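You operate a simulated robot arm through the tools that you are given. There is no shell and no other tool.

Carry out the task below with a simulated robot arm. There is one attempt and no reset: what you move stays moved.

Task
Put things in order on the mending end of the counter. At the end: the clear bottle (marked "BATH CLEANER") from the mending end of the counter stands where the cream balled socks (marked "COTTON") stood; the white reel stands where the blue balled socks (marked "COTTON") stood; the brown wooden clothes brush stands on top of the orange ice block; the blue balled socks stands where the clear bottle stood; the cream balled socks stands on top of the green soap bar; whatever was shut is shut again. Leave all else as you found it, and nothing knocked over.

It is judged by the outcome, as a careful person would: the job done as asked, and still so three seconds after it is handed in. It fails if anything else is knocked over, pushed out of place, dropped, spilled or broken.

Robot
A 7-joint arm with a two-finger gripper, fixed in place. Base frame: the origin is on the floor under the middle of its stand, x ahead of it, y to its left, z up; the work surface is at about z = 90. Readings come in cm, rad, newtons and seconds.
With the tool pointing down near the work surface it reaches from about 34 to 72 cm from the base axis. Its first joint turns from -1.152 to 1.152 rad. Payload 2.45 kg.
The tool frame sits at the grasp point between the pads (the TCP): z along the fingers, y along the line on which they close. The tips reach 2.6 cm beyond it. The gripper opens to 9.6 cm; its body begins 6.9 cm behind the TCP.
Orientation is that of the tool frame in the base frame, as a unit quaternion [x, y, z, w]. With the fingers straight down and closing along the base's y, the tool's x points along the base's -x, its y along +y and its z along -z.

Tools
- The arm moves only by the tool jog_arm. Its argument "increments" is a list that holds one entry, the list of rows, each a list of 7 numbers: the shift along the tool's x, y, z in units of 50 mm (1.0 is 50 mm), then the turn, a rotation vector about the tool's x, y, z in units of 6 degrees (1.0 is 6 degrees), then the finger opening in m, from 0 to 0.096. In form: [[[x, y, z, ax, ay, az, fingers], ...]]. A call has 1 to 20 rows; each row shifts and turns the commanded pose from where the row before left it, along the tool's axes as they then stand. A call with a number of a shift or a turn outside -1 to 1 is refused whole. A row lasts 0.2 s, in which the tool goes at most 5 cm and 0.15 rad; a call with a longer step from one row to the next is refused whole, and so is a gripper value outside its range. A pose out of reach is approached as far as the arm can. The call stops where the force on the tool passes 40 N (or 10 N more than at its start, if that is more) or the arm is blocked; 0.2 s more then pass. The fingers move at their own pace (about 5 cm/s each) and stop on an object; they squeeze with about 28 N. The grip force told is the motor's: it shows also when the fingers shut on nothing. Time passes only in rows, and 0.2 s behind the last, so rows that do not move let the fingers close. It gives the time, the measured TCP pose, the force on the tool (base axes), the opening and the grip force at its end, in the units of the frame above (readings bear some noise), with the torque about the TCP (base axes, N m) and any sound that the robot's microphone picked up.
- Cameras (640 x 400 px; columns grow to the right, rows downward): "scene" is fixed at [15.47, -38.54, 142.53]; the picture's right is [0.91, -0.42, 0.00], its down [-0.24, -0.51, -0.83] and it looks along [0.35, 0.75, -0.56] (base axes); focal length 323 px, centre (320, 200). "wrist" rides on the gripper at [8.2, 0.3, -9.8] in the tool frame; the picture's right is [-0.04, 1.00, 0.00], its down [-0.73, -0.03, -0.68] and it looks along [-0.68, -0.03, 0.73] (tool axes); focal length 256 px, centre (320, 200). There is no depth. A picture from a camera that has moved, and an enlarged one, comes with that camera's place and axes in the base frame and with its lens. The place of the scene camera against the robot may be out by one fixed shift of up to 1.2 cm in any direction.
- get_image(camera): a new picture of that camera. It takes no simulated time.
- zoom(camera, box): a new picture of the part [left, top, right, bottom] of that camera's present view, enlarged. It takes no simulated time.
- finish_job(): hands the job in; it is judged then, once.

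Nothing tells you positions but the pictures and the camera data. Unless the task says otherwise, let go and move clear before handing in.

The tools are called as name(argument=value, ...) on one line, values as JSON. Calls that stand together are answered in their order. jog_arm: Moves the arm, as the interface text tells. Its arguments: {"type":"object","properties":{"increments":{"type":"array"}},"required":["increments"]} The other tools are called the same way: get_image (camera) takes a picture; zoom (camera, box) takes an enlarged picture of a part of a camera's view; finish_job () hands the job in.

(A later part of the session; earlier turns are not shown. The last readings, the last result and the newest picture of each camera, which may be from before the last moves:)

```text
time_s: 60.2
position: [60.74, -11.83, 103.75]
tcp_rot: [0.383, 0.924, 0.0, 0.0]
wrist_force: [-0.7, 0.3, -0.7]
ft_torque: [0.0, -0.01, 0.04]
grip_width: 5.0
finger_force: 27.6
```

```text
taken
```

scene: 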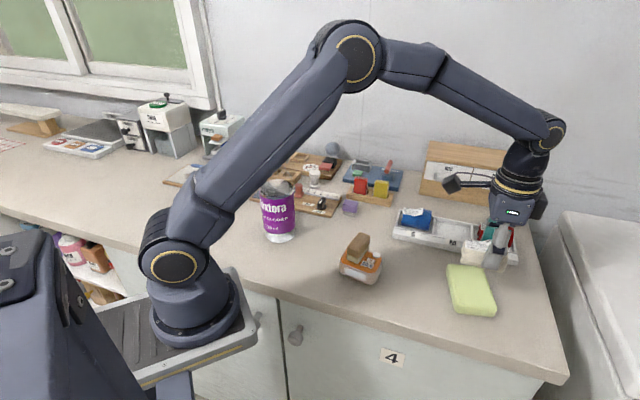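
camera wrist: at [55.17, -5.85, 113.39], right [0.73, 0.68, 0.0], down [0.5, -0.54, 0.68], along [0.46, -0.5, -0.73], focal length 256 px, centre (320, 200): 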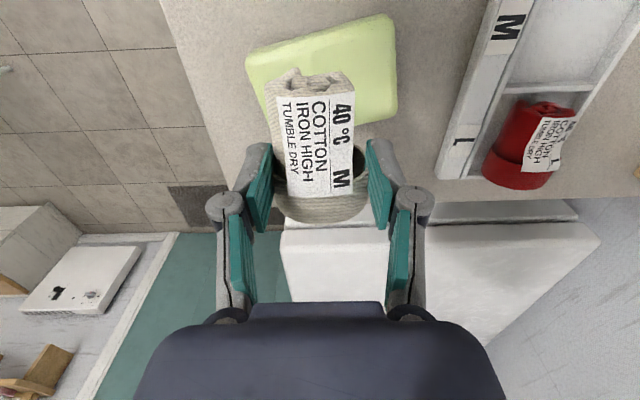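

The soap's centre is about (60.5, -10.9). I'll adjust, rotate 14° to square the socks with the bar, and lower partway.

jog_arm(increments=[[[-0.048, 0.153, 0, 0, 0, -0.4, 0.02], [0, 0, 0, 0, 0, -0.8, 0.02], [0, 0, 0, 0, 0, -0.8, 0.02], [0, 0, 0, 0, 0, -0.4, 0.02], [0, 0, 0.3, 0, 0, 0, 0.02], [0, 0, 0.4, 0, 0, 0, 0.02], [0, 0, 0.3, 0, 0, 0, 0.02], [0, 0, 0.1, 0, 0, 0, 0.02]]])

get_image(camera="wrist")

zoom(camera="scene", box=[420, 200, 540, 330])

```text
time_s: 62.0
position: [61.29, -11.28, 98.16]
tcp_rot: [0.264, 0.964, 0.0, 0.0]
wrist_force: [0.4, -0.1, -0.5]
ft_torque: [-0.04, -0.02, 0.03]
grip_width: 5.02
finger_force: 28.1
```

```text
taken
camera wrist: at [54.48, -6.85, 107.95], right [0.54, 0.84, 0.0], down [0.62, -0.4, 0.68], along [0.57, -0.37, -0.73], focal length 256 px, centre (320, 200)
```

wrist: 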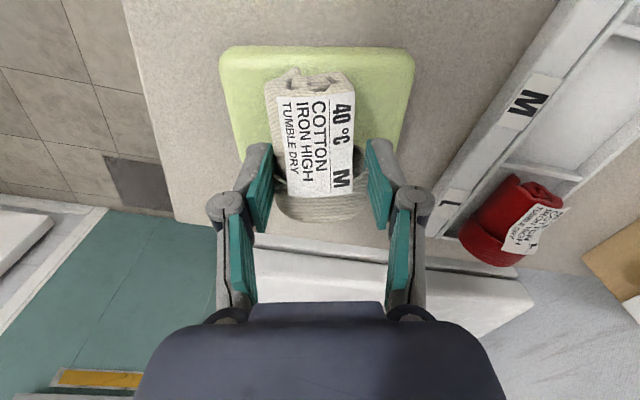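

```text
3.08 times, centred on (480, 265) of scene
camera zoom: at [15.47, -38.54, 142.53], right [0.91, -0.42, 0.0], down [-0.24, -0.51, -0.83], along [0.35, 0.75, -0.56], focal length 993 px, centre (-172, 0)
```

zoom: 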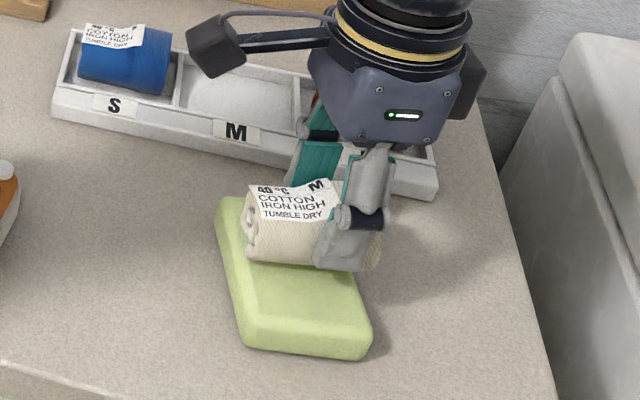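

jog_arm(increments=[[[0.1, 0, 0, 0, 0, 0, 0.02], [0, 0, 0.12, 0, 0, 0, 0.02], [0, 0, 0.08, 0, 0, 0, 0.02]]])

zoom(camera="scene", box=[440, 230, 520, 320])

```text
time_s: 62.8
position: [60.96, -11.15, 97.55]
tcp_rot: [0.265, 0.964, 0.0, 0.002]
wrist_force: [-6.0, 0.1, 22.2]
ft_torque: [0.24, 0.57, 0.04]
grip_width: 5.0
finger_force: 28.4
```

```text
4.44 times, centred on (480, 275) of scene
camera zoom: at [15.41, -38.53, 142.54], right [0.91, -0.42, 0.0], down [-0.24, -0.51, -0.83], along [0.35, 0.75, -0.56], focal length 1434 px, centre (-391, -133)
```

zoom: 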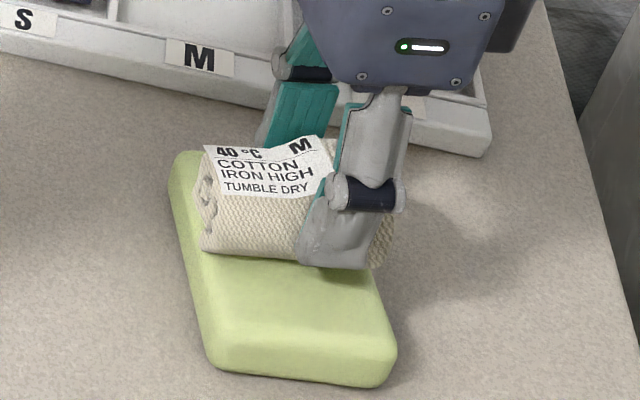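

The socks touched the soap at 22 N. They look centred, so I'll ease off slightly and release gently.

jog_arm(increments=[[[0, 0, -0.03, 0, 0, 0, 0.02], [0, 0, 0, 0, 0, 0, 0.02]]])

zoom(camera="wrist", box=[200, 30, 440, 240])

```text
time_s: 63.4
position: [61.02, -11.03, 97.56]
tcp_rot: [0.264, 0.965, 0.001, 0.0]
wrist_force: [0.5, 0.4, 17.5]
ft_torque: [0.1, 0.07, -0.03]
grip_width: 5.0
finger_force: 27.8
```

```text
1.90 times, centred on (320, 135) of wrist
camera zoom: at [54.12, -6.63, 107.23], right [0.54, 0.84, 0.0], down [0.61, -0.4, 0.68], along [0.57, -0.37, -0.73], focal length 488 px, centre (320, 324)
```

zoom: 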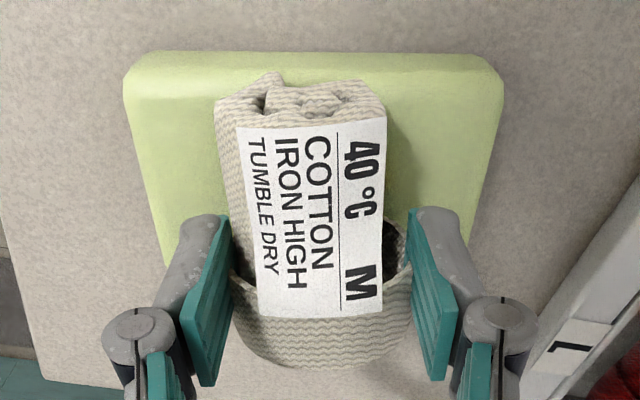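

jog_arm(increments=[[[0, 0, -0.03, 0, 0, 0, 0.02], [0, 0, 0, 0, 0, 0, 0.02]]])

```text
time_s: 64.0
position: [60.86, -11.09, 97.5]
tcp_rot: [0.265, 0.964, 0.0, -0.001]
wrist_force: [0.8, 0.4, 6.2]
ft_torque: [-0.02, -0.17, 0.02]
grip_width: 5.06
finger_force: 27.7
```

jog_arm(increments=[[[0, 0, 0, 0, 0, 0, 0.054], [0, 0, 0, 0, 0, 0, 0.058], [0, 0, 0, 0, 0, 0, 0.064], [0, 0, 0, 0, 0, 0, 0.072], [0, 0, 0, 0, 0, 0, 0.08], [0, 0, 0, 0, 0, 0, 0.08]]])

zoom(camera="scene", box=[440, 230, 520, 320])

zoom(camera="wrist", box=[200, 30, 440, 240])

```text
time_s: 65.4
position: [60.86, -11.03, 97.63]
tcp_rot: [0.264, 0.965, 0.0, 0.0]
wrist_force: [0.0, 0.5, 0.3]
ft_torque: [-0.03, -0.02, 0.02]
grip_width: 8.0
finger_force: 0.1
```

```text
4.44 times, centred on (480, 275) of scene
camera zoom: at [15.47, -38.54, 142.53], right [0.91, -0.42, 0.0], down [-0.24, -0.51, -0.83], along [0.35, 0.75, -0.56], focal length 1434 px, centre (-391, -133)
```

zoom: 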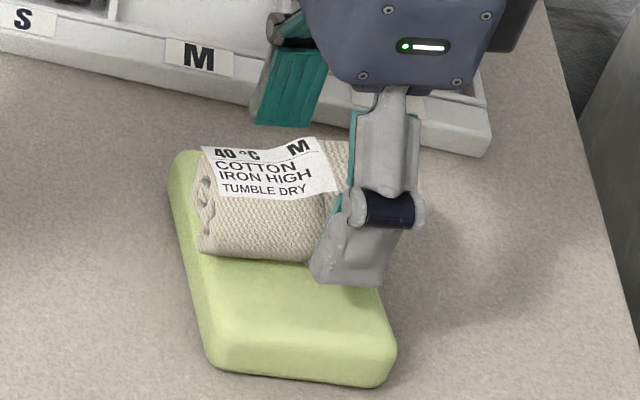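

```text
1.90 times, centred on (320, 135) of wrist
camera zoom: at [54.06, -6.68, 107.32], right [0.54, 0.84, 0.0], down [0.62, -0.4, 0.68], along [0.57, -0.37, -0.73], focal length 488 px, centre (320, 324)
```

zoom: 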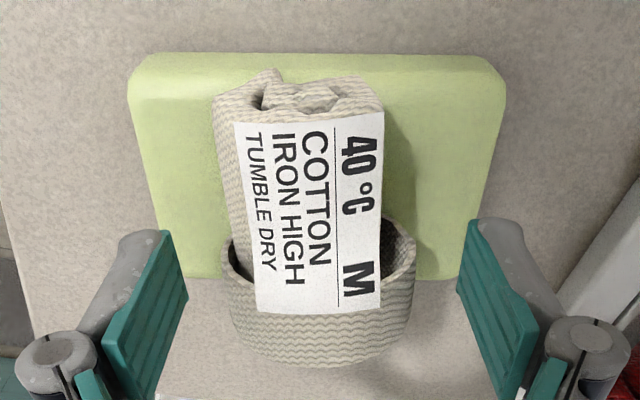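

The cream socks rest centred on the soap. I'll withdraw upward, turn back to 45° and look at the now-empty M slot to measure it.

jog_arm(increments=[[[0, 0, -0.3, 0, 0, 0, 0.085], [0, 0, -0.6, 0, 0, 0, 0.085], [0, 0, -0.8, 0, 0, 0, 0.085], [0, 0, 0, 0, 0, 0.8, 0.085], [0, 0, 0, 0, 0, 0.8, 0.085], [0, 0, 0, 0, 0, 0.8, 0.085], [0.25, 0.7, 0, 0, 0, 0, 0.085], [0.25, 0.7, 0, 0, 0, 0, 0.085], [0.25, 0.7, 0, 0, 0, 0, 0.085], [0.25, 0.7, 0, 0, 0, 0, 0.085], [0.25, 0.7, 0, 0, 0, 0, 0.085]]])

get_image(camera="wrist")

zoom(camera="scene", box=[390, 190, 530, 330])

```text
time_s: 67.8
position: [68.96, 5.87, 105.93]
tcp_rot: [0.384, 0.924, 0.0, 0.0]
wrist_force: [0.6, 0.2, 0.6]
ft_torque: [0.01, -0.02, 0.01]
grip_width: 8.5
finger_force: 0.0
```

```text
taken
camera wrist: at [63.46, 11.83, 115.73], right [0.74, 0.68, 0.0], down [0.5, -0.54, 0.68], along [0.46, -0.5, -0.73], focal length 256 px, centre (320, 200)
```

wrist: 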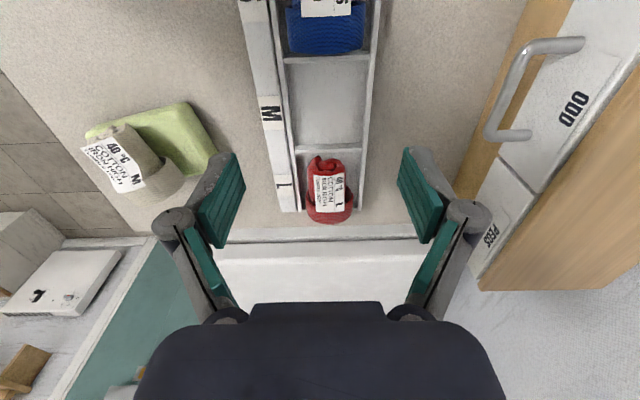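

```text
2.86 times, centred on (460, 260) of scene
camera zoom: at [15.47, -38.54, 142.53], right [0.91, -0.42, 0.0], down [-0.24, -0.51, -0.83], along [0.35, 0.75, -0.56], focal length 922 px, centre (-80, 29)
```

zoom: 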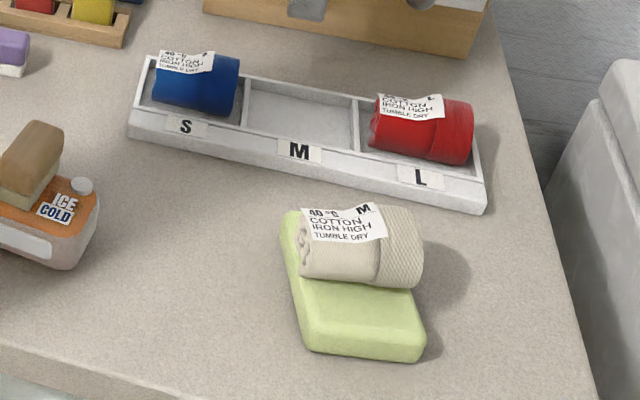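

zoom(camera="wrist", box=[260, 40, 390, 170])

zoom(camera="wrist", box=[70, 80, 240, 220])

zoom(camera="scene", box=[430, 230, 520, 320])

```text
3.08 times, centred on (325, 105) of wrist
camera zoom: at [63.46, 11.83, 115.73], right [0.74, 0.68, 0.0], down [0.5, -0.54, 0.68], along [0.46, -0.5, -0.73], focal length 788 px, centre (305, 492)
```

zoom: 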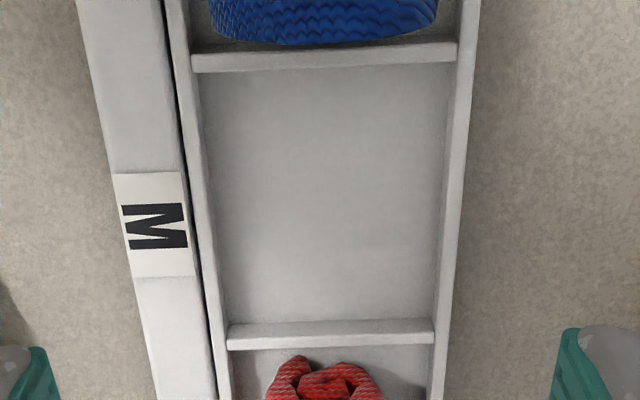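

```text
2.86 times, centred on (155, 150) of wrist
camera zoom: at [63.46, 11.83, 115.73], right [0.74, 0.68, 0.0], down [0.5, -0.54, 0.68], along [0.46, -0.5, -0.73], focal length 731 px, centre (791, 343)
```

zoom: 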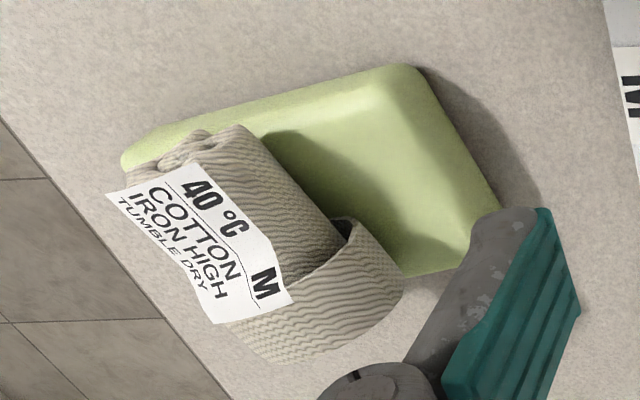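

```text
4.44 times, centred on (475, 275) of scene
camera zoom: at [15.47, -38.54, 142.53], right [0.91, -0.42, 0.0], down [-0.24, -0.51, -0.83], along [0.35, 0.75, -0.56], focal length 1434 px, centre (-369, -133)
```

zoom: 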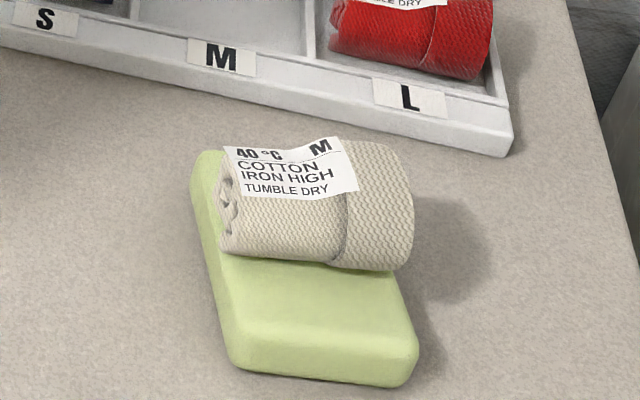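

The M slot measures about 8.4 × 7.2 cm with roughly 1 cm rims, and the cream socks sit well on the soap. Next come the blue socks: I'll move above the S slot.

jog_arm(increments=[[[0.374, 0.03, 0, 0, 0, 0, 0.085], [0.374, 0.03, 0, 0, 0, 0, 0.085], [0.374, 0.03, 0, 0, 0, 0, 0.085], [0, 0, 0.4, 0, 0, 0, 0.085], [0, 0, 0.4, 0, 0, 0, 0.085], [0, 0, 0.4, 0, 0, 0, 0.085]]])

get_image(camera="wrist")

```text
time_s: 69.2
position: [65.24, 10.18, 100.03]
tcp_rot: [0.382, 0.924, 0.0, 0.0]
wrist_force: [-0.5, 0.2, -0.2]
ft_torque: [0.01, 0.02, -0.03]
grip_width: 8.47
finger_force: 0.2
```

```text
taken
camera wrist: at [59.6, 15.96, 109.87], right [0.73, 0.68, 0.0], down [0.5, -0.54, 0.68], along [0.46, -0.5, -0.73], focal length 256 px, centre (320, 200)
```

wrist: 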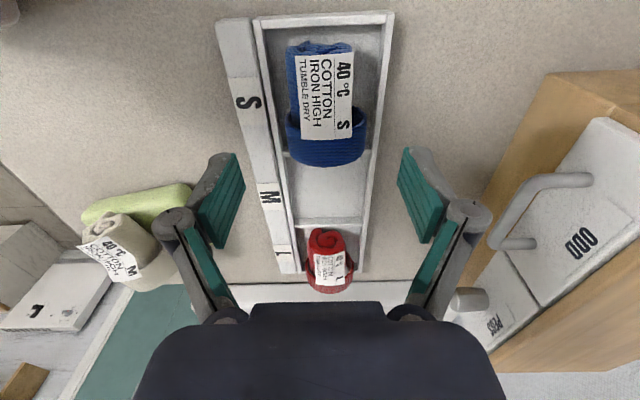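

jog_arm(increments=[[[0, 0.06, 0.3, 0, 0, 0, 0.085], [0, 0, 0.3, 0, 0, 0, 0.085], [0, 0, 0.25, 0, 0, 0, 0.085], [0, 0, 0.16, 0, 0, 0, 0.085]]])

get_image(camera="wrist")

zoom(camera="scene", box=[370, 160, 490, 260])

```text
time_s: 70.2
position: [65.23, 10.24, 94.95]
tcp_rot: [0.382, 0.924, 0.0, 0.0]
wrist_force: [-0.6, 0.7, 0.3]
ft_torque: [-0.01, -0.01, 0.0]
grip_width: 8.49
finger_force: 0.1
```

```text
taken
camera wrist: at [59.87, 16.25, 104.77], right [0.73, 0.68, 0.0], down [0.5, -0.54, 0.68], along [0.46, -0.5, -0.73], focal length 256 px, centre (320, 200)
```

wrist: 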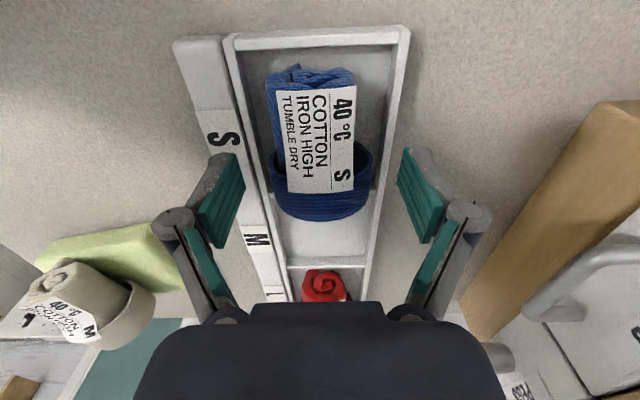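

```text
4.00 times, centred on (430, 210) of scene
camera zoom: at [15.47, -38.54, 142.53], right [0.91, -0.42, 0.0], down [-0.24, -0.51, -0.83], along [0.35, 0.75, -0.56], focal length 1291 px, centre (-120, 160)
```

zoom: 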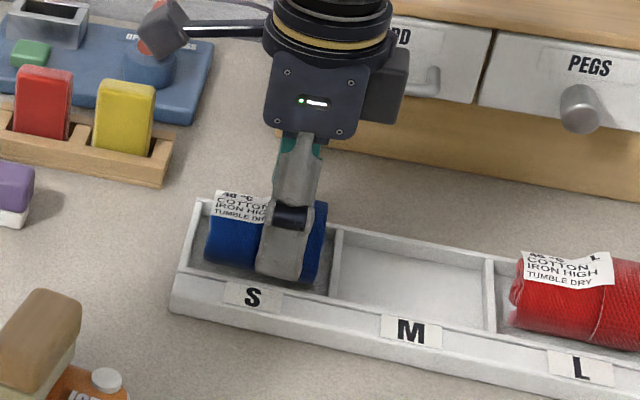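

The pads are aligned on the blue cuff. I'll close and lift slowly.

jog_arm(increments=[[[0, 0, 0, 0, 0, 0, 0.07], [0, 0, 0, 0, 0, 0, 0.06], [0, 0, 0, 0, 0, 0, 0.02], [0, 0, 0, 0, 0, 0, 0.02], [0, 0, 0, 0, 0, 0, 0.02], [0, 0, 0, 0, 0, 0, 0.02], [0, 0, -0.05, 0, 0, 0, 0.02], [0, 0, -0.1, 0, 0, 0, 0.02], [0, 0, -0.12, 0, 0, 0, 0.02], [0, 0, -0.15, 0, 0, 0, 0.02], [0, 0, -0.2, 0, 0, 0, 0.02]]])

get_image(camera="wrist")

```text
time_s: 72.6
position: [65.3, 10.19, 98.19]
tcp_rot: [0.382, 0.924, 0.0, 0.0]
wrist_force: [0.3, 0.2, -0.3]
ft_torque: [0.01, 0.03, -0.01]
grip_width: 4.99
finger_force: 28.3
```

```text
taken
camera wrist: at [59.95, 16.15, 107.96], right [0.74, 0.68, 0.0], down [0.5, -0.54, 0.68], along [0.46, -0.5, -0.73], focal length 256 px, centre (320, 200)
```

wrist: 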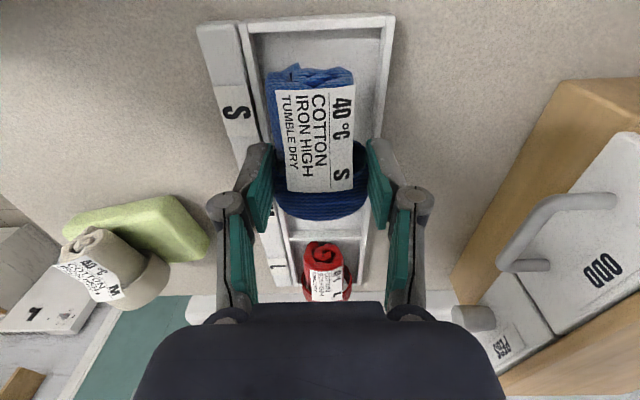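

The blue socks are secure. I'll move them to a temporary clear spot on the counter near (55, 1).

jog_arm(increments=[[[0, -0.1, -0.3, 0, 0, 0, 0.02], [0, -0.3, -0.4, 0, 0, 0, 0.02], [-0.02, -0.6, 0, 0, 0, 0, 0.02], [-0.02, -0.6, 0, 0, 0, 0, 0.02], [-0.03, -0.6, 0, 0, 0, 0, 0.02], [0, -0.4, 0, 0, 0, 0, 0.02], [0, -0.16, 0.3, 0, 0, 0, 0.02], [0, 0, 0.5, 0, 0, 0, 0.02], [0, 0, 0.4, 0, 0, 0, 0.02]]])

get_image(camera="wrist")

get_image(camera="scene")

```text
time_s: 74.6
position: [55.94, 0.14, 95.68]
tcp_rot: [0.383, 0.924, -0.001, 0.0]
wrist_force: [-0.5, -0.2, -0.6]
ft_torque: [0.01, 0.01, 0.0]
grip_width: 4.99
finger_force: 28.1
```

```text
taken
camera wrist: at [50.34, 6.16, 105.44], right [0.74, 0.68, 0.0], down [0.5, -0.54, 0.68], along [0.46, -0.5, -0.73], focal length 256 px, centre (320, 200)
```

wrist: 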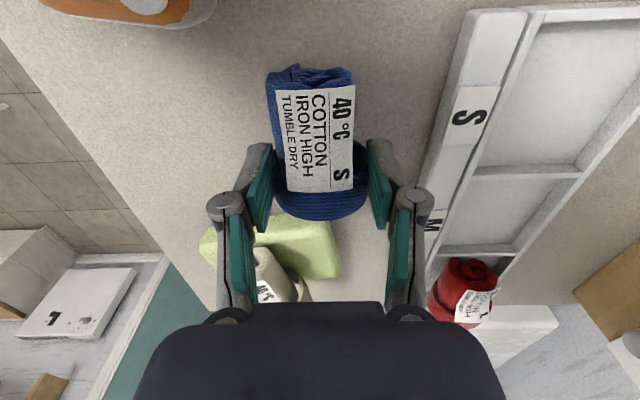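

```text
taken
```

scene: 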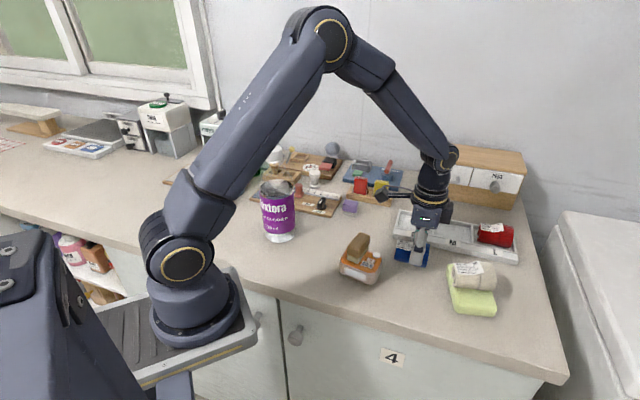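

Clear of everything around it. I'll lower in small steps until contact.

jog_arm(increments=[[[0, 0, 0.1, 0, 0, 0, 0.02], [0, 0, 0.08, 0, 0, 0, 0.02], [0, 0, 0.05, 0, 0, 0, 0.02]]])

```text
time_s: 75.4
position: [55.72, 0.13, 94.61]
tcp_rot: [0.383, 0.924, 0.001, 0.001]
wrist_force: [-4.2, -0.4, 18.1]
ft_torque: [0.12, 0.4, 0.06]
grip_width: 4.98
finger_force: 28.0
```

Contact at about 18 N. I'll ease off slightly and release.

jog_arm(increments=[[[0, 0, -0.04, 0, 0, 0, 0.02], [0, 0, 0, 0, 0, 0, 0.02], [0, 0, 0, 0, 0, 0, 0.054], [0, 0, 0, 0, 0, 0, 0.058], [0, 0, 0, 0, 0, 0, 0.064], [0, 0, 0, 0, 0, 0, 0.072], [0, 0, 0, 0, 0, 0, 0.08], [0, 0, -0.2, 0, 0, 0, 0.08], [0, 0, -0.4, 0, 0, 0, 0.08], [0, 0, -0.7, 0, 0, 0, 0.08], [0, 0, -0.7, 0, 0, 0, 0.08]]])

get_image(camera="wrist")

get_image(camera="scene")

```text
time_s: 77.8
position: [55.88, 0.23, 104.68]
tcp_rot: [0.383, 0.924, 0.0, 0.0]
wrist_force: [-0.4, 0.5, 0.2]
ft_torque: [-0.04, -0.01, 0.02]
grip_width: 7.98
finger_force: 0.1
```

```text
taken
camera wrist: at [50.44, 6.17, 114.61], right [0.73, 0.68, 0.0], down [0.5, -0.54, 0.68], along [0.46, -0.5, -0.73], focal length 256 px, centre (320, 200)
```

wrist: 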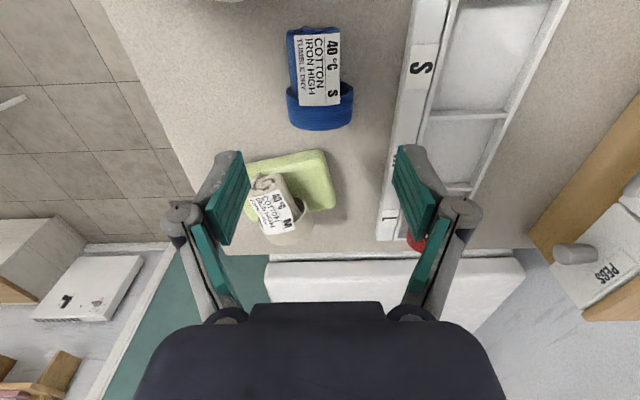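

```text
taken
```

scene: 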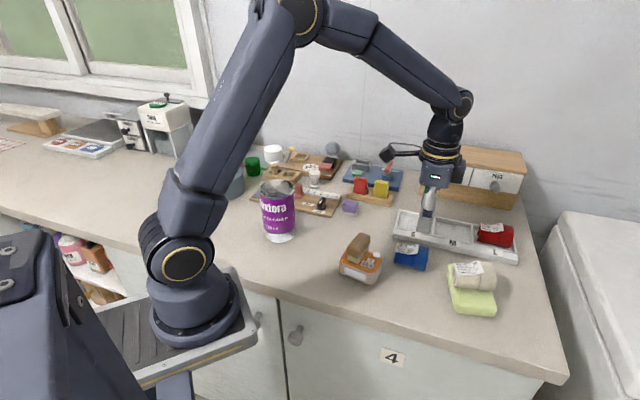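

The blue socks rest at the temporary spot. Next is the reel near (49.5, 40.6): I'll turn the hand to 45°, rise, and move over to it.

jog_arm(increments=[[[0, 0, -0.6, 0, 0, -1, 0.08], [0, 0, -0.5, 0, 0, -1, 0.08], [0, 0, 0, 0, 0, -1, 0.08], [0, 0, 0, 0, 0, -1, 0.08], [0, 0, 0, 0, 0, -1, 0.08], [0, 0, 0, 0, 0, -1, 0.08], [0, 0, 0, 0, 0, -1, 0.08], [0, 0, 0, 0, 0, -1, 0.08], [0, 0, 0, 0, 0, -1, 0.08], [0, 0, 0, 0, 0, -1, 0.08], [0, 0, 0, 0, 0, -1, 0.08], [0, 0, 0, 0, 0, -1, 0.08], [0, 0, 0, 0, 0, -1, 0.08], [0, 0, 0, 0, 0, -1, 0.08], [0, 0, 0, 0, 0, -1, 0.08]]])

jog_arm(increments=[[[-0.3, 0.4, 0, 0, 0, 0, 0.06], [-0.535, 0.736, 0, 0, 0, 0, 0.06], [-0.535, 0.736, 0, 0, 0, 0, 0.06], [-0.535, 0.736, 0, 0, 0, 0, 0.06], [-0.535, 0.736, 0, 0, 0, 0, 0.06], [-0.535, 0.736, 0, 0, 0, 0, 0.06], [-0.535, 0.736, 0, 0, 0, 0, 0.06], [-0.535, 0.736, 0, 0, 0, 0, 0.06]]])

get_image(camera="wrist")

get_image(camera="scene")

```text
time_s: 81.0
position: [55.83, 0.18, 110.1]
tcp_rot: [-0.383, 0.924, 0.0, 0.001]
wrist_force: [0.2, -0.2, 0.2]
ft_torque: [0.01, 0.0, -0.04]
grip_width: 8.0
finger_force: 0.0
```

```text
time_s: 82.8
position: [50.81, 34.53, 110.19]
tcp_rot: [-0.382, 0.924, -0.001, 0.0]
wrist_force: [0.6, 1.9, 0.3]
ft_torque: [-0.01, 0.02, 0.02]
grip_width: 6.03
finger_force: 0.2
```

```text
taken
camera wrist: at [44.83, 28.88, 119.94], right [-0.68, 0.74, 0.0], down [0.54, 0.5, 0.68], along [0.5, 0.46, -0.73], focal length 256 px, centre (320, 200)
```

wrist: 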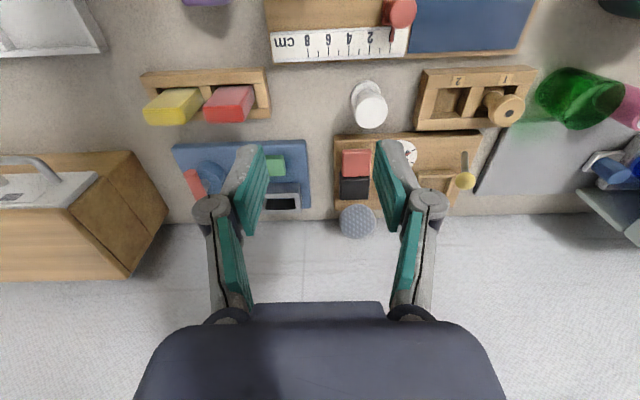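

```text
taken
```

scene: 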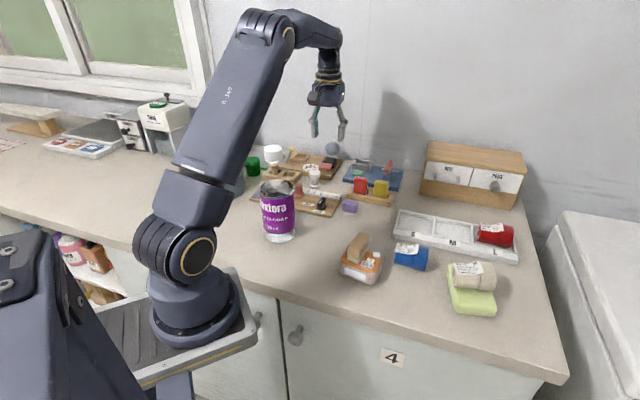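

zoom(camera="wrist", box=[300, 50, 460, 160])

```text
3.64 times, centred on (380, 105) of wrist
camera zoom: at [44.83, 28.88, 119.94], right [-0.68, 0.74, 0.0], down [0.54, 0.5, 0.68], along [0.5, 0.46, -0.73], focal length 931 px, centre (102, 546)
```

zoom: 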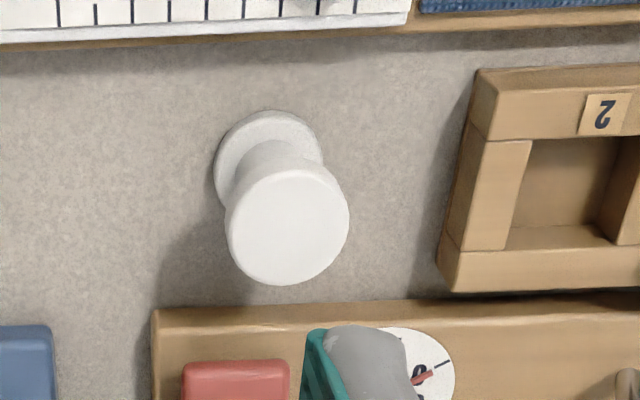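

The reel stands at about (49.4, 40.15), with 3.4 cm flanges and about 5 cm height. I'll move over it and descend partway.

jog_arm(increments=[[[-0.297, 0.502, 0, 0, 0, 0, 0.058], [-0.297, 0.502, 0, 0, 0, 0, 0.058], [0, 0, 0.6, 0, 0, 0, 0.058], [0, 0, 0.8, 0, 0, 0, 0.058], [0, 0, 0.7, 0, 0, 0, 0.058], [0, 0, 0.3, 0, 0, 0, 0.058]]])

get_image(camera="wrist")

get_image(camera="scene")

```text
time_s: 84.2
position: [49.08, 39.58, 97.92]
tcp_rot: [-0.382, 0.924, 0.0, 0.001]
wrist_force: [-0.5, 0.3, -0.3]
ft_torque: [0.02, 0.02, -0.01]
grip_width: 5.78
finger_force: 0.0
```

```text
taken
camera wrist: at [43.17, 34.11, 107.81], right [-0.68, 0.74, 0.0], down [0.54, 0.5, 0.68], along [0.5, 0.46, -0.73], focal length 256 px, centre (320, 200)
```

wrist: 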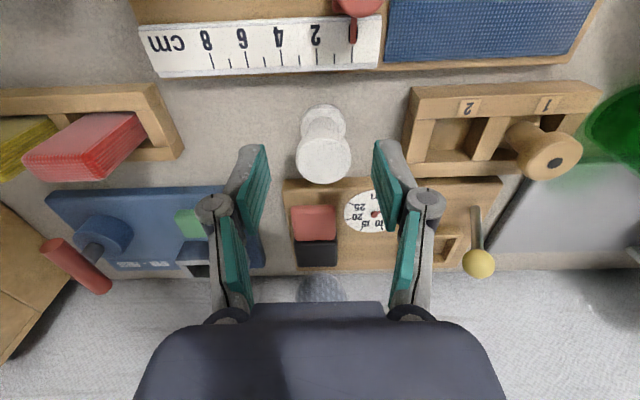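

```text
taken
```

scene: 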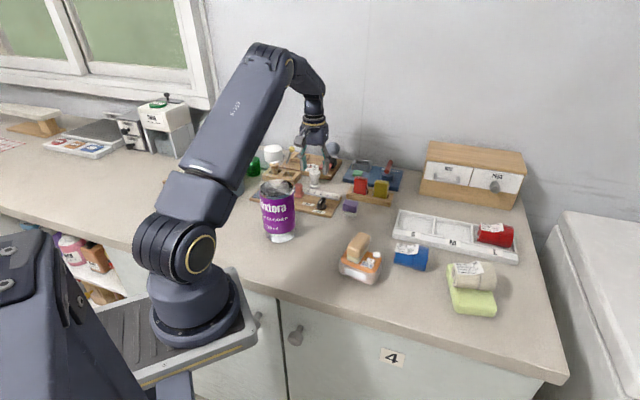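

jog_arm(increments=[[[-0.088, 0.032, 0.2, 0, 0, 0, 0.055], [0, 0, 0.35, 0, 0, 0, 0.055], [0, 0, 0.25, 0, 0, 0, 0.055], [0, 0, 0.18, 0, 0, 0, 0.055]]])

get_image(camera="wrist")

zoom(camera="scene", box=[260, 110, 380, 220])

```text
time_s: 85.2
position: [49.48, 40.23, 93.34]
tcp_rot: [-0.383, 0.924, 0.0, 0.0]
wrist_force: [-0.2, -0.4, 0.5]
ft_torque: [-0.02, 0.01, 0.01]
grip_width: 5.51
finger_force: 0.1
```

```text
taken
camera wrist: at [43.48, 34.71, 102.98], right [-0.68, 0.73, 0.0], down [0.54, 0.5, 0.68], along [0.5, 0.46, -0.73], focal length 256 px, centre (320, 200)
```

wrist: 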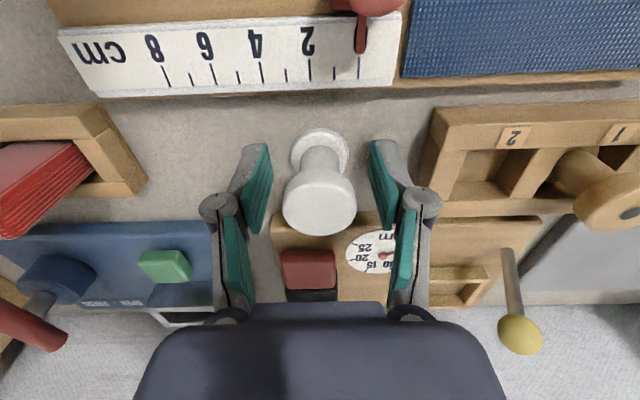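

```text
3.64 times, centred on (320, 165) of scene
camera zoom: at [15.47, -38.54, 142.53], right [0.91, -0.42, 0.0], down [-0.24, -0.51, -0.83], along [0.35, 0.75, -0.56], focal length 1174 px, centre (320, 327)
```

zoom: 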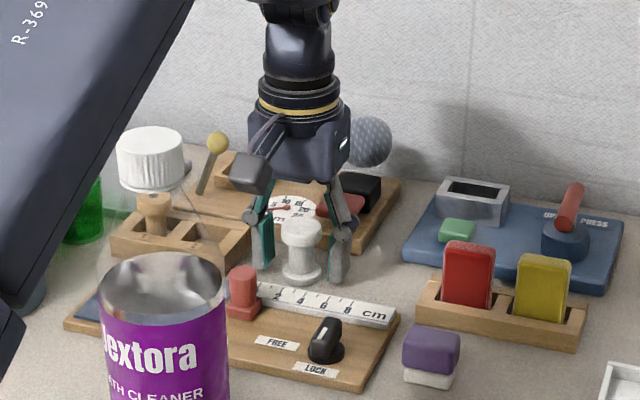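

jog_arm(increments=[[[0.09, 0, 0.03, 0, 0, 0, 0.055], [0, 0, 0, 0, 0, 0, 0.01], [0, 0, 0, 0, 0, 0, 0.01], [0, 0, 0, 0, 0, 0, 0.01], [0, 0, 0, 0, 0, 0, 0.01], [0, 0, 0, 0, 0, 0, 0.01]]])

get_image(camera="wrist")

```text
time_s: 86.6
position: [49.06, 39.96, 93.06]
tcp_rot: [-0.383, 0.924, 0.0, 0.0]
wrist_force: [-0.7, -0.1, 1.4]
ft_torque: [0.0, 0.04, -0.01]
grip_width: 3.22
finger_force: 27.7
```

```text
taken
camera wrist: at [43.13, 34.4, 102.88], right [-0.68, 0.74, 0.0], down [0.54, 0.5, 0.68], along [0.5, 0.46, -0.73], focal length 256 px, centre (320, 200)
```

wrist: 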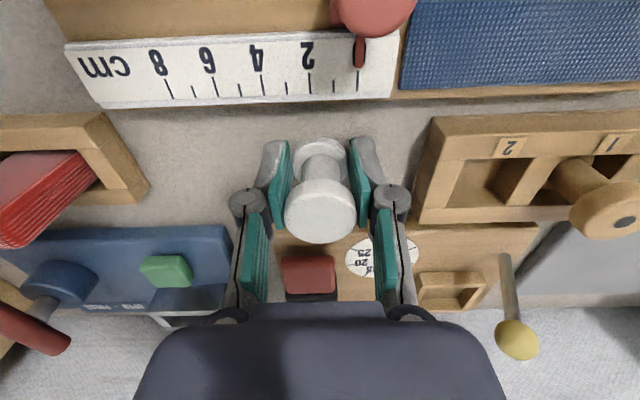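

Gripped at 3.2 cm. I'll lift slowly and verify it doesn't slip.

jog_arm(increments=[[[0, 0, -0.04, 0, 0, 0, 0.01], [0, 0, -0.08, 0, 0, 0, 0.01], [0, 0, -0.1, 0, 0, 0, 0.01], [0, 0, -0.12, 0, 0, 0, 0.01], [0, 0, -0.12, 0, 0, 0, 0.01], [0, 0, -0.12, 0, 0, 0, 0.01]]])

get_image(camera="wrist")

zoom(camera="scene", box=[260, 110, 380, 220])

```text
time_s: 88.0
position: [48.99, 39.99, 95.96]
tcp_rot: [-0.383, 0.924, 0.0, 0.0]
wrist_force: [0.5, 0.1, -0.4]
ft_torque: [0.03, -0.01, 0.01]
grip_width: 3.25
finger_force: 28.3
```

```text
taken
camera wrist: at [43.07, 34.39, 105.76], right [-0.68, 0.74, 0.0], down [0.54, 0.5, 0.68], along [0.5, 0.46, -0.73], focal length 256 px, centre (320, 200)
```

wrist: 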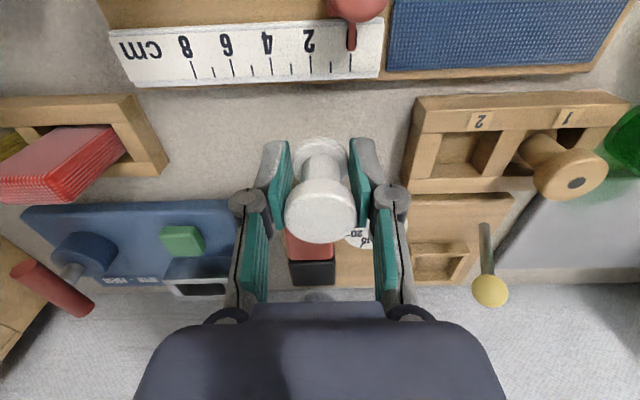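

```text
3.64 times, centred on (320, 165) of scene
camera zoom: at [15.47, -38.54, 142.53], right [0.91, -0.42, 0.0], down [-0.24, -0.51, -0.83], along [0.35, 0.75, -0.56], focal length 1174 px, centre (320, 327)
```

zoom: 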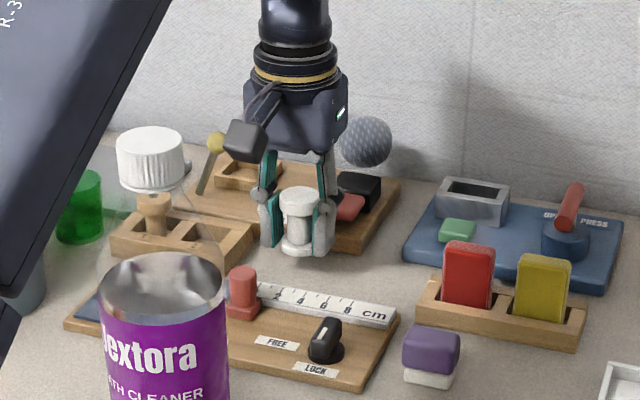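

The reel is held upright and steady. I'll lift clear of the sponges and carry it over to the S slot.

jog_arm(increments=[[[0, 0, -0.3, 0, 0, 0, 0.01], [0, 0, -0.6, 0, 0, 0, 0.01], [0, 0, -0.7, 0, 0, 0, 0.01], [0, 0, -0.5, 0, 0, 0, 0.01], [0.1, -0.35, 0, 0, 0, 0, 0.01], [0.2315, -0.7875, 0, 0, 0, 0, 0.01], [0.2315, -0.7875, 0, 0, 0, 0, 0.01], [0.2315, -0.7875, 0, 0, 0, 0, 0.01], [0.2315, -0.7875, 0, 0, 0, 0, 0.01], [0.2315, -0.7875, 0, 0, 0, 0, 0.01], [0.2315, -0.7875, 0, 0, 0, 0, 0.01], [0.2315, -0.7875, 0, 0, 0, 0, 0.01], [0.13, -0.4375, 0, 0, 0, 0, 0.01]]])

get_image(camera="wrist")

get_image(camera="scene")

```text
time_s: 90.8
position: [64.65, 10.84, 106.34]
tcp_rot: [-0.382, 0.924, 0.001, 0.0]
wrist_force: [0.4, 0.0, -0.4]
ft_torque: [-0.02, 0.0, -0.01]
grip_width: 3.24
finger_force: 27.7
```

```text
taken
camera wrist: at [58.71, 5.31, 116.12], right [-0.68, 0.74, 0.0], down [0.54, 0.5, 0.68], along [0.5, 0.46, -0.73], focal length 256 px, centre (320, 200)
```

wrist: 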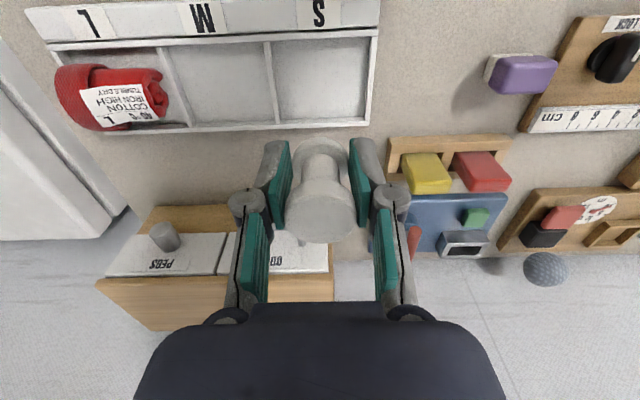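

```text
taken
```

scene: 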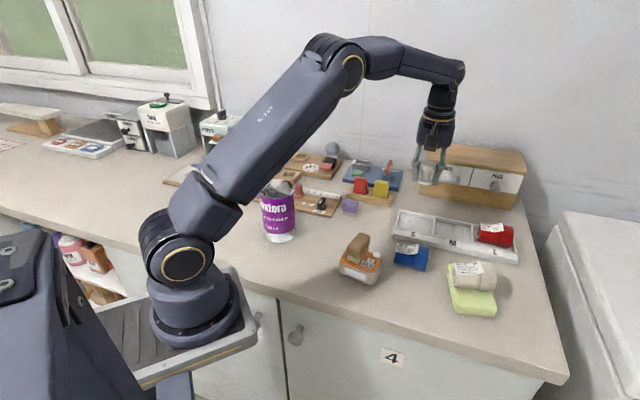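

zoom(camera="wrist", box=[140, 10, 400, 150])

```text
2.46 times, centred on (270, 80) of wrist
camera zoom: at [58.71, 5.31, 116.12], right [-0.68, 0.74, 0.0], down [0.54, 0.5, 0.68], along [0.5, 0.46, -0.73], focal length 630 px, centre (443, 495)
```

zoom: 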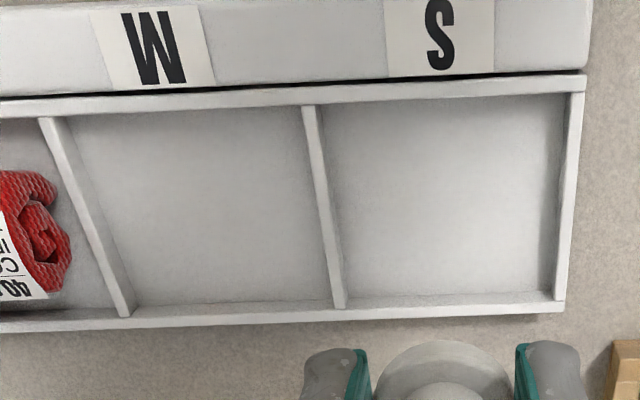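

The S slot is directly under the hand, 8.6 cm long with 7.2 cm depth. I'll lower the reel into it.

jog_arm(increments=[[[-0.04, 0, 0.4, 0, 0, 0, 0.01], [0, 0, 0.6, 0, 0, 0, 0.01], [0, 0, 0.6, 0, 0, 0, 0.01], [0, 0, 0.4, 0, 0, 0, 0.01], [0, 0, 0.2, 0, 0, 0, 0.01]]])

get_image(camera="wrist")

zoom(camera="scene", box=[370, 160, 490, 260])

```text
time_s: 92.0
position: [64.94, 11.21, 95.28]
tcp_rot: [-0.383, 0.924, 0.0, 0.0]
wrist_force: [0.6, -0.7, -0.6]
ft_torque: [0.0, -0.01, -0.01]
grip_width: 3.26
finger_force: 28.0
```

```text
taken
camera wrist: at [58.92, 5.62, 105.16], right [-0.68, 0.74, 0.0], down [0.54, 0.5, 0.68], along [0.5, 0.46, -0.73], focal length 256 px, centre (320, 200)
```

wrist: 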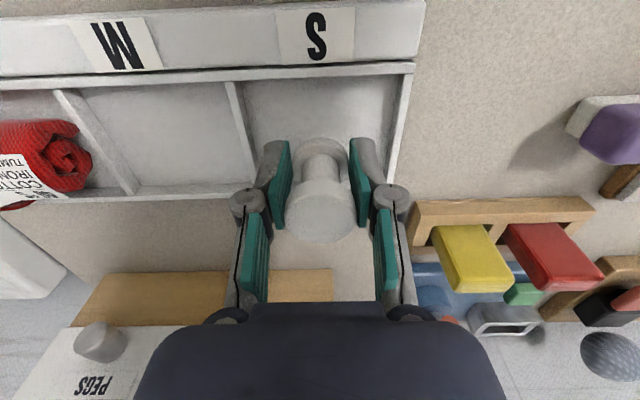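

```text
4.00 times, centred on (430, 210) of scene
camera zoom: at [15.47, -38.54, 142.53], right [0.91, -0.42, 0.0], down [-0.24, -0.51, -0.83], along [0.35, 0.75, -0.56], focal length 1291 px, centre (-120, 160)
```

zoom: 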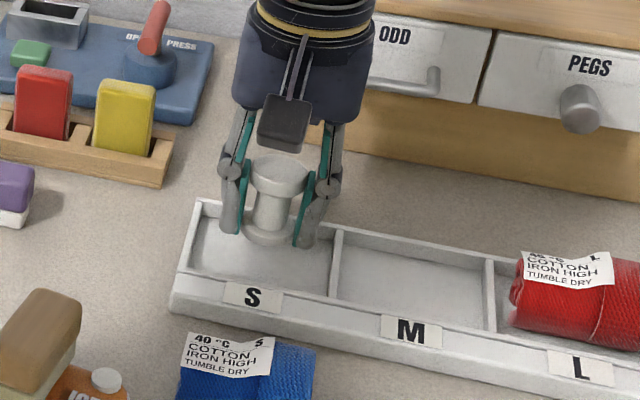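

jog_arm(increments=[[[0, 0, 0.2, 0, 0, 0, 0.01], [0, 0, 0.1, 0, 0, 0, 0.01], [0, 0, 0.04, 0, 0, 0, 0.01]]])

```text
time_s: 92.8
position: [64.85, 11.14, 93.66]
tcp_rot: [-0.383, 0.924, 0.001, 0.0]
wrist_force: [-0.9, 0.5, 0.1]
ft_torque: [0.02, 0.0, -0.01]
grip_width: 3.23
finger_force: 27.4
```

jog_arm(increments=[[[0, 0, 0.04, 0, 0, 0, 0.01], [0, 0, 0.03, 0, 0, 0, 0.01]]])

```text
time_s: 93.4
position: [64.88, 11.26, 93.62]
tcp_rot: [-0.383, 0.924, -0.001, 0.001]
wrist_force: [-2.5, 0.4, 10.9]
ft_torque: [0.03, 0.03, 0.0]
grip_width: 3.25
finger_force: 27.9
```

The reel touched the slot floor. I'll open just enough and lift straight up.

jog_arm(increments=[[[0, 0, -0.015, 0, 0, 0, 0.01], [0, 0, 0, 0, 0, 0, 0.036], [0, 0, 0, 0, 0, 0, 0.04], [0, 0, 0, 0, 0, 0, 0.047], [0, 0, -0.05, 0, 0, 0, 0.047], [0, 0, -0.2, 0, 0, 0, 0.047], [0, 0, -0.4, 0, 0, 0, 0.047], [0, 0, -0.6, 0, 0, 0, 0.047], [0, 0, -0.8, 0, 0, 0, 0.06], [0, 0, -0.8, 0, 0, 0, 0.06]]])

get_image(camera="wrist")

zoom(camera="scene", box=[370, 180, 490, 280])

```text
time_s: 95.6
position: [64.81, 11.11, 107.83]
tcp_rot: [-0.383, 0.924, 0.001, 0.0]
wrist_force: [0.3, 0.0, -0.4]
ft_torque: [0.03, -0.02, 0.01]
grip_width: 6.02
finger_force: 0.2
```

```text
taken
camera wrist: at [58.87, 5.54, 117.61], right [-0.68, 0.74, 0.0], down [0.54, 0.5, 0.68], along [0.5, 0.46, -0.73], focal length 256 px, centre (320, 200)
```

wrist: 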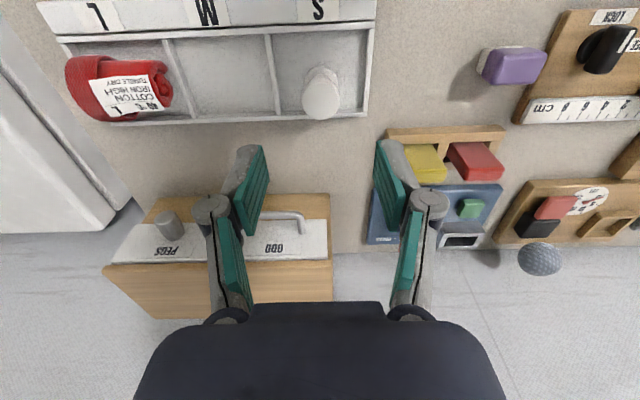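

```text
4.00 times, centred on (430, 230) of scene
camera zoom: at [15.47, -38.54, 142.53], right [0.91, -0.42, 0.0], down [-0.24, -0.51, -0.83], along [0.35, 0.75, -0.56], focal length 1291 px, centre (-120, 80)
```

zoom: 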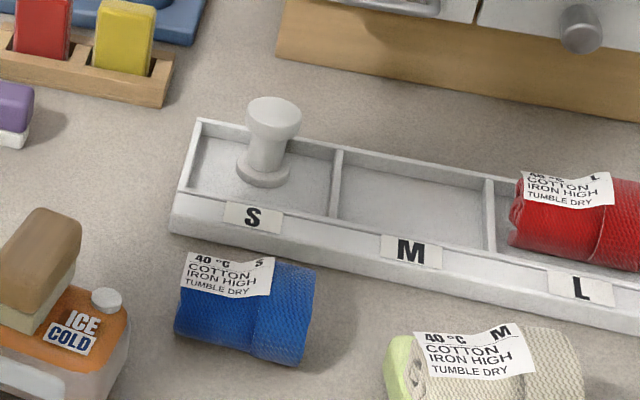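

The reel stands centred in the S slot. Now the bottle: reaching slot M at cap height needs the hand tilted about 15° outward, so I'll pick it up with that tilt. First I'll move up and over toward the bottle.

jog_arm(increments=[[[0.393, 0.557, -0.568, 0, 0, 0, 0.065], [0.393, 0.557, -0.568, 0, 0, 0, 0.065], [0.393, 0.557, -0.568, 0, 0, 0, 0.065], [0.393, 0.557, -0.568, 0, 0, 0, 0.065], [0.393, 0.557, -0.568, 0, 0, 0, 0.065], [0.2, 0.4, -0.1, 0, 0, 0, 0.065]]])

get_image(camera="wrist")

get_image(camera="scene")

```text
time_s: 97.0
position: [46.15, 14.89, 122.51]
tcp_rot: [-0.382, 0.924, 0.0, 0.0]
wrist_force: [-0.1, 0.7, -0.1]
ft_torque: [0.01, -0.03, 0.0]
grip_width: 6.53
finger_force: 0.1
```

```text
taken
camera wrist: at [40.1, 9.41, 132.3], right [-0.68, 0.74, 0.0], down [0.54, 0.5, 0.68], along [0.5, 0.46, -0.73], focal length 256 px, centre (320, 200)
```

wrist: 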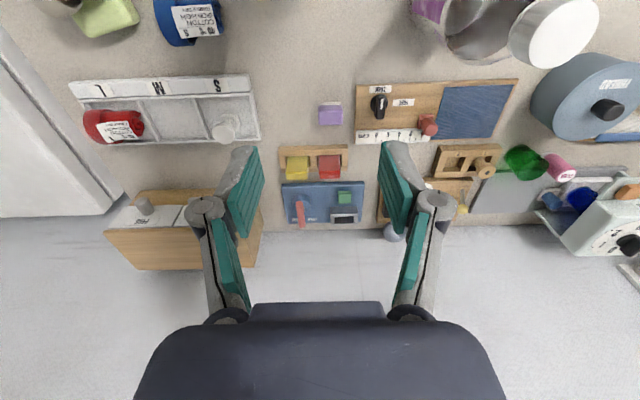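

```text
taken
```

scene: 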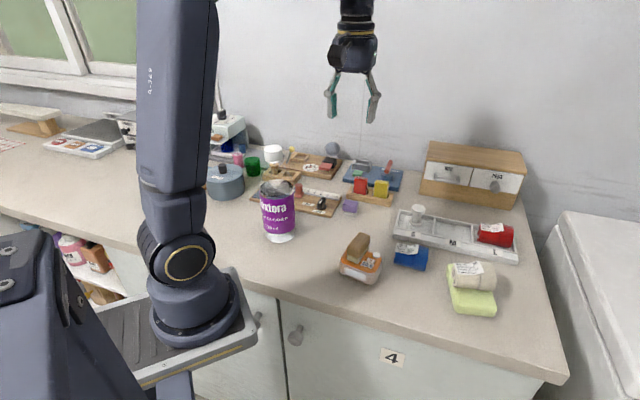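

zoom(camera="wrist", box=[420, 0, 640, 120])

```text
2.91 times, centred on (530, 60) of wrist
camera zoom: at [40.1, 9.41, 132.3], right [-0.68, 0.74, 0.0], down [0.54, 0.5, 0.68], along [0.5, 0.46, -0.73], focal length 745 px, centre (-291, 607)
```

zoom: 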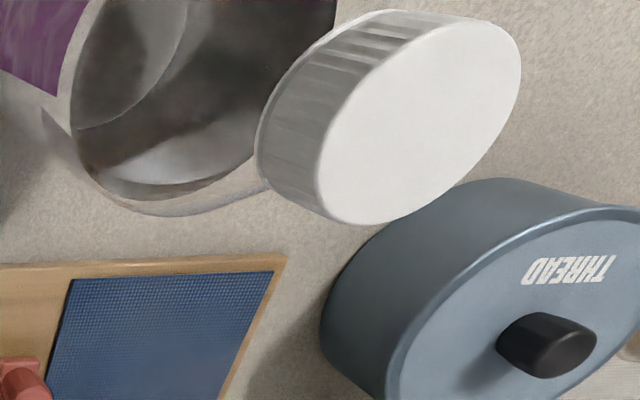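

jog_arm(increments=[[[0.201, 0.785, 0, 0, 0, 0, 0.065], [0.201, 0.785, 0, 0, 0, 0, 0.065], [0.201, 0.785, 0, 0, 0, 0, 0.065], [0.201, 0.785, 0, 0, 0, 0, 0.065], [0, 0, 0, 0, 0, 0.76, 0.065], [0, 0, 0, 0, 0, 0.76, 0.065]]])

get_image(camera="wrist")

get_image(camera="scene")

```text
time_s: 98.4
position: [31.89, 23.0, 122.43]
tcp_rot: [-0.307, 0.952, -0.001, 0.0]
wrist_force: [0.0, 0.0, 0.0]
ft_torque: [0.03, 0.0, 0.02]
grip_width: 6.53
finger_force: 0.3
```

```text
taken
camera wrist: at [25.16, 18.52, 132.18], right [-0.55, 0.83, 0.0], down [0.61, 0.41, 0.68], along [0.57, 0.37, -0.73], focal length 256 px, centre (320, 200)
```

wrist: 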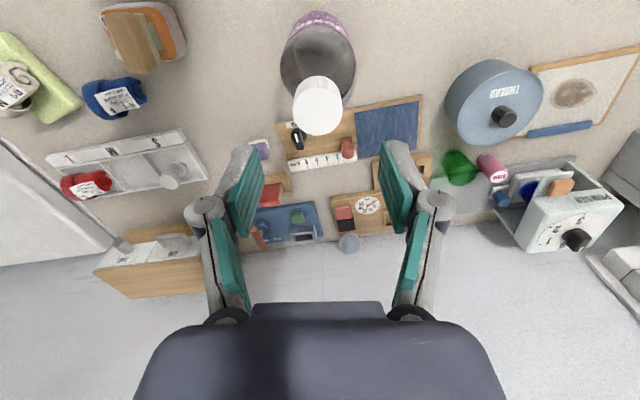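

```text
taken
```

scene: 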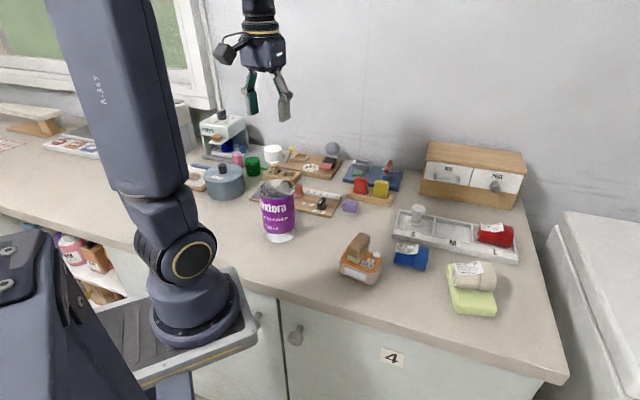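

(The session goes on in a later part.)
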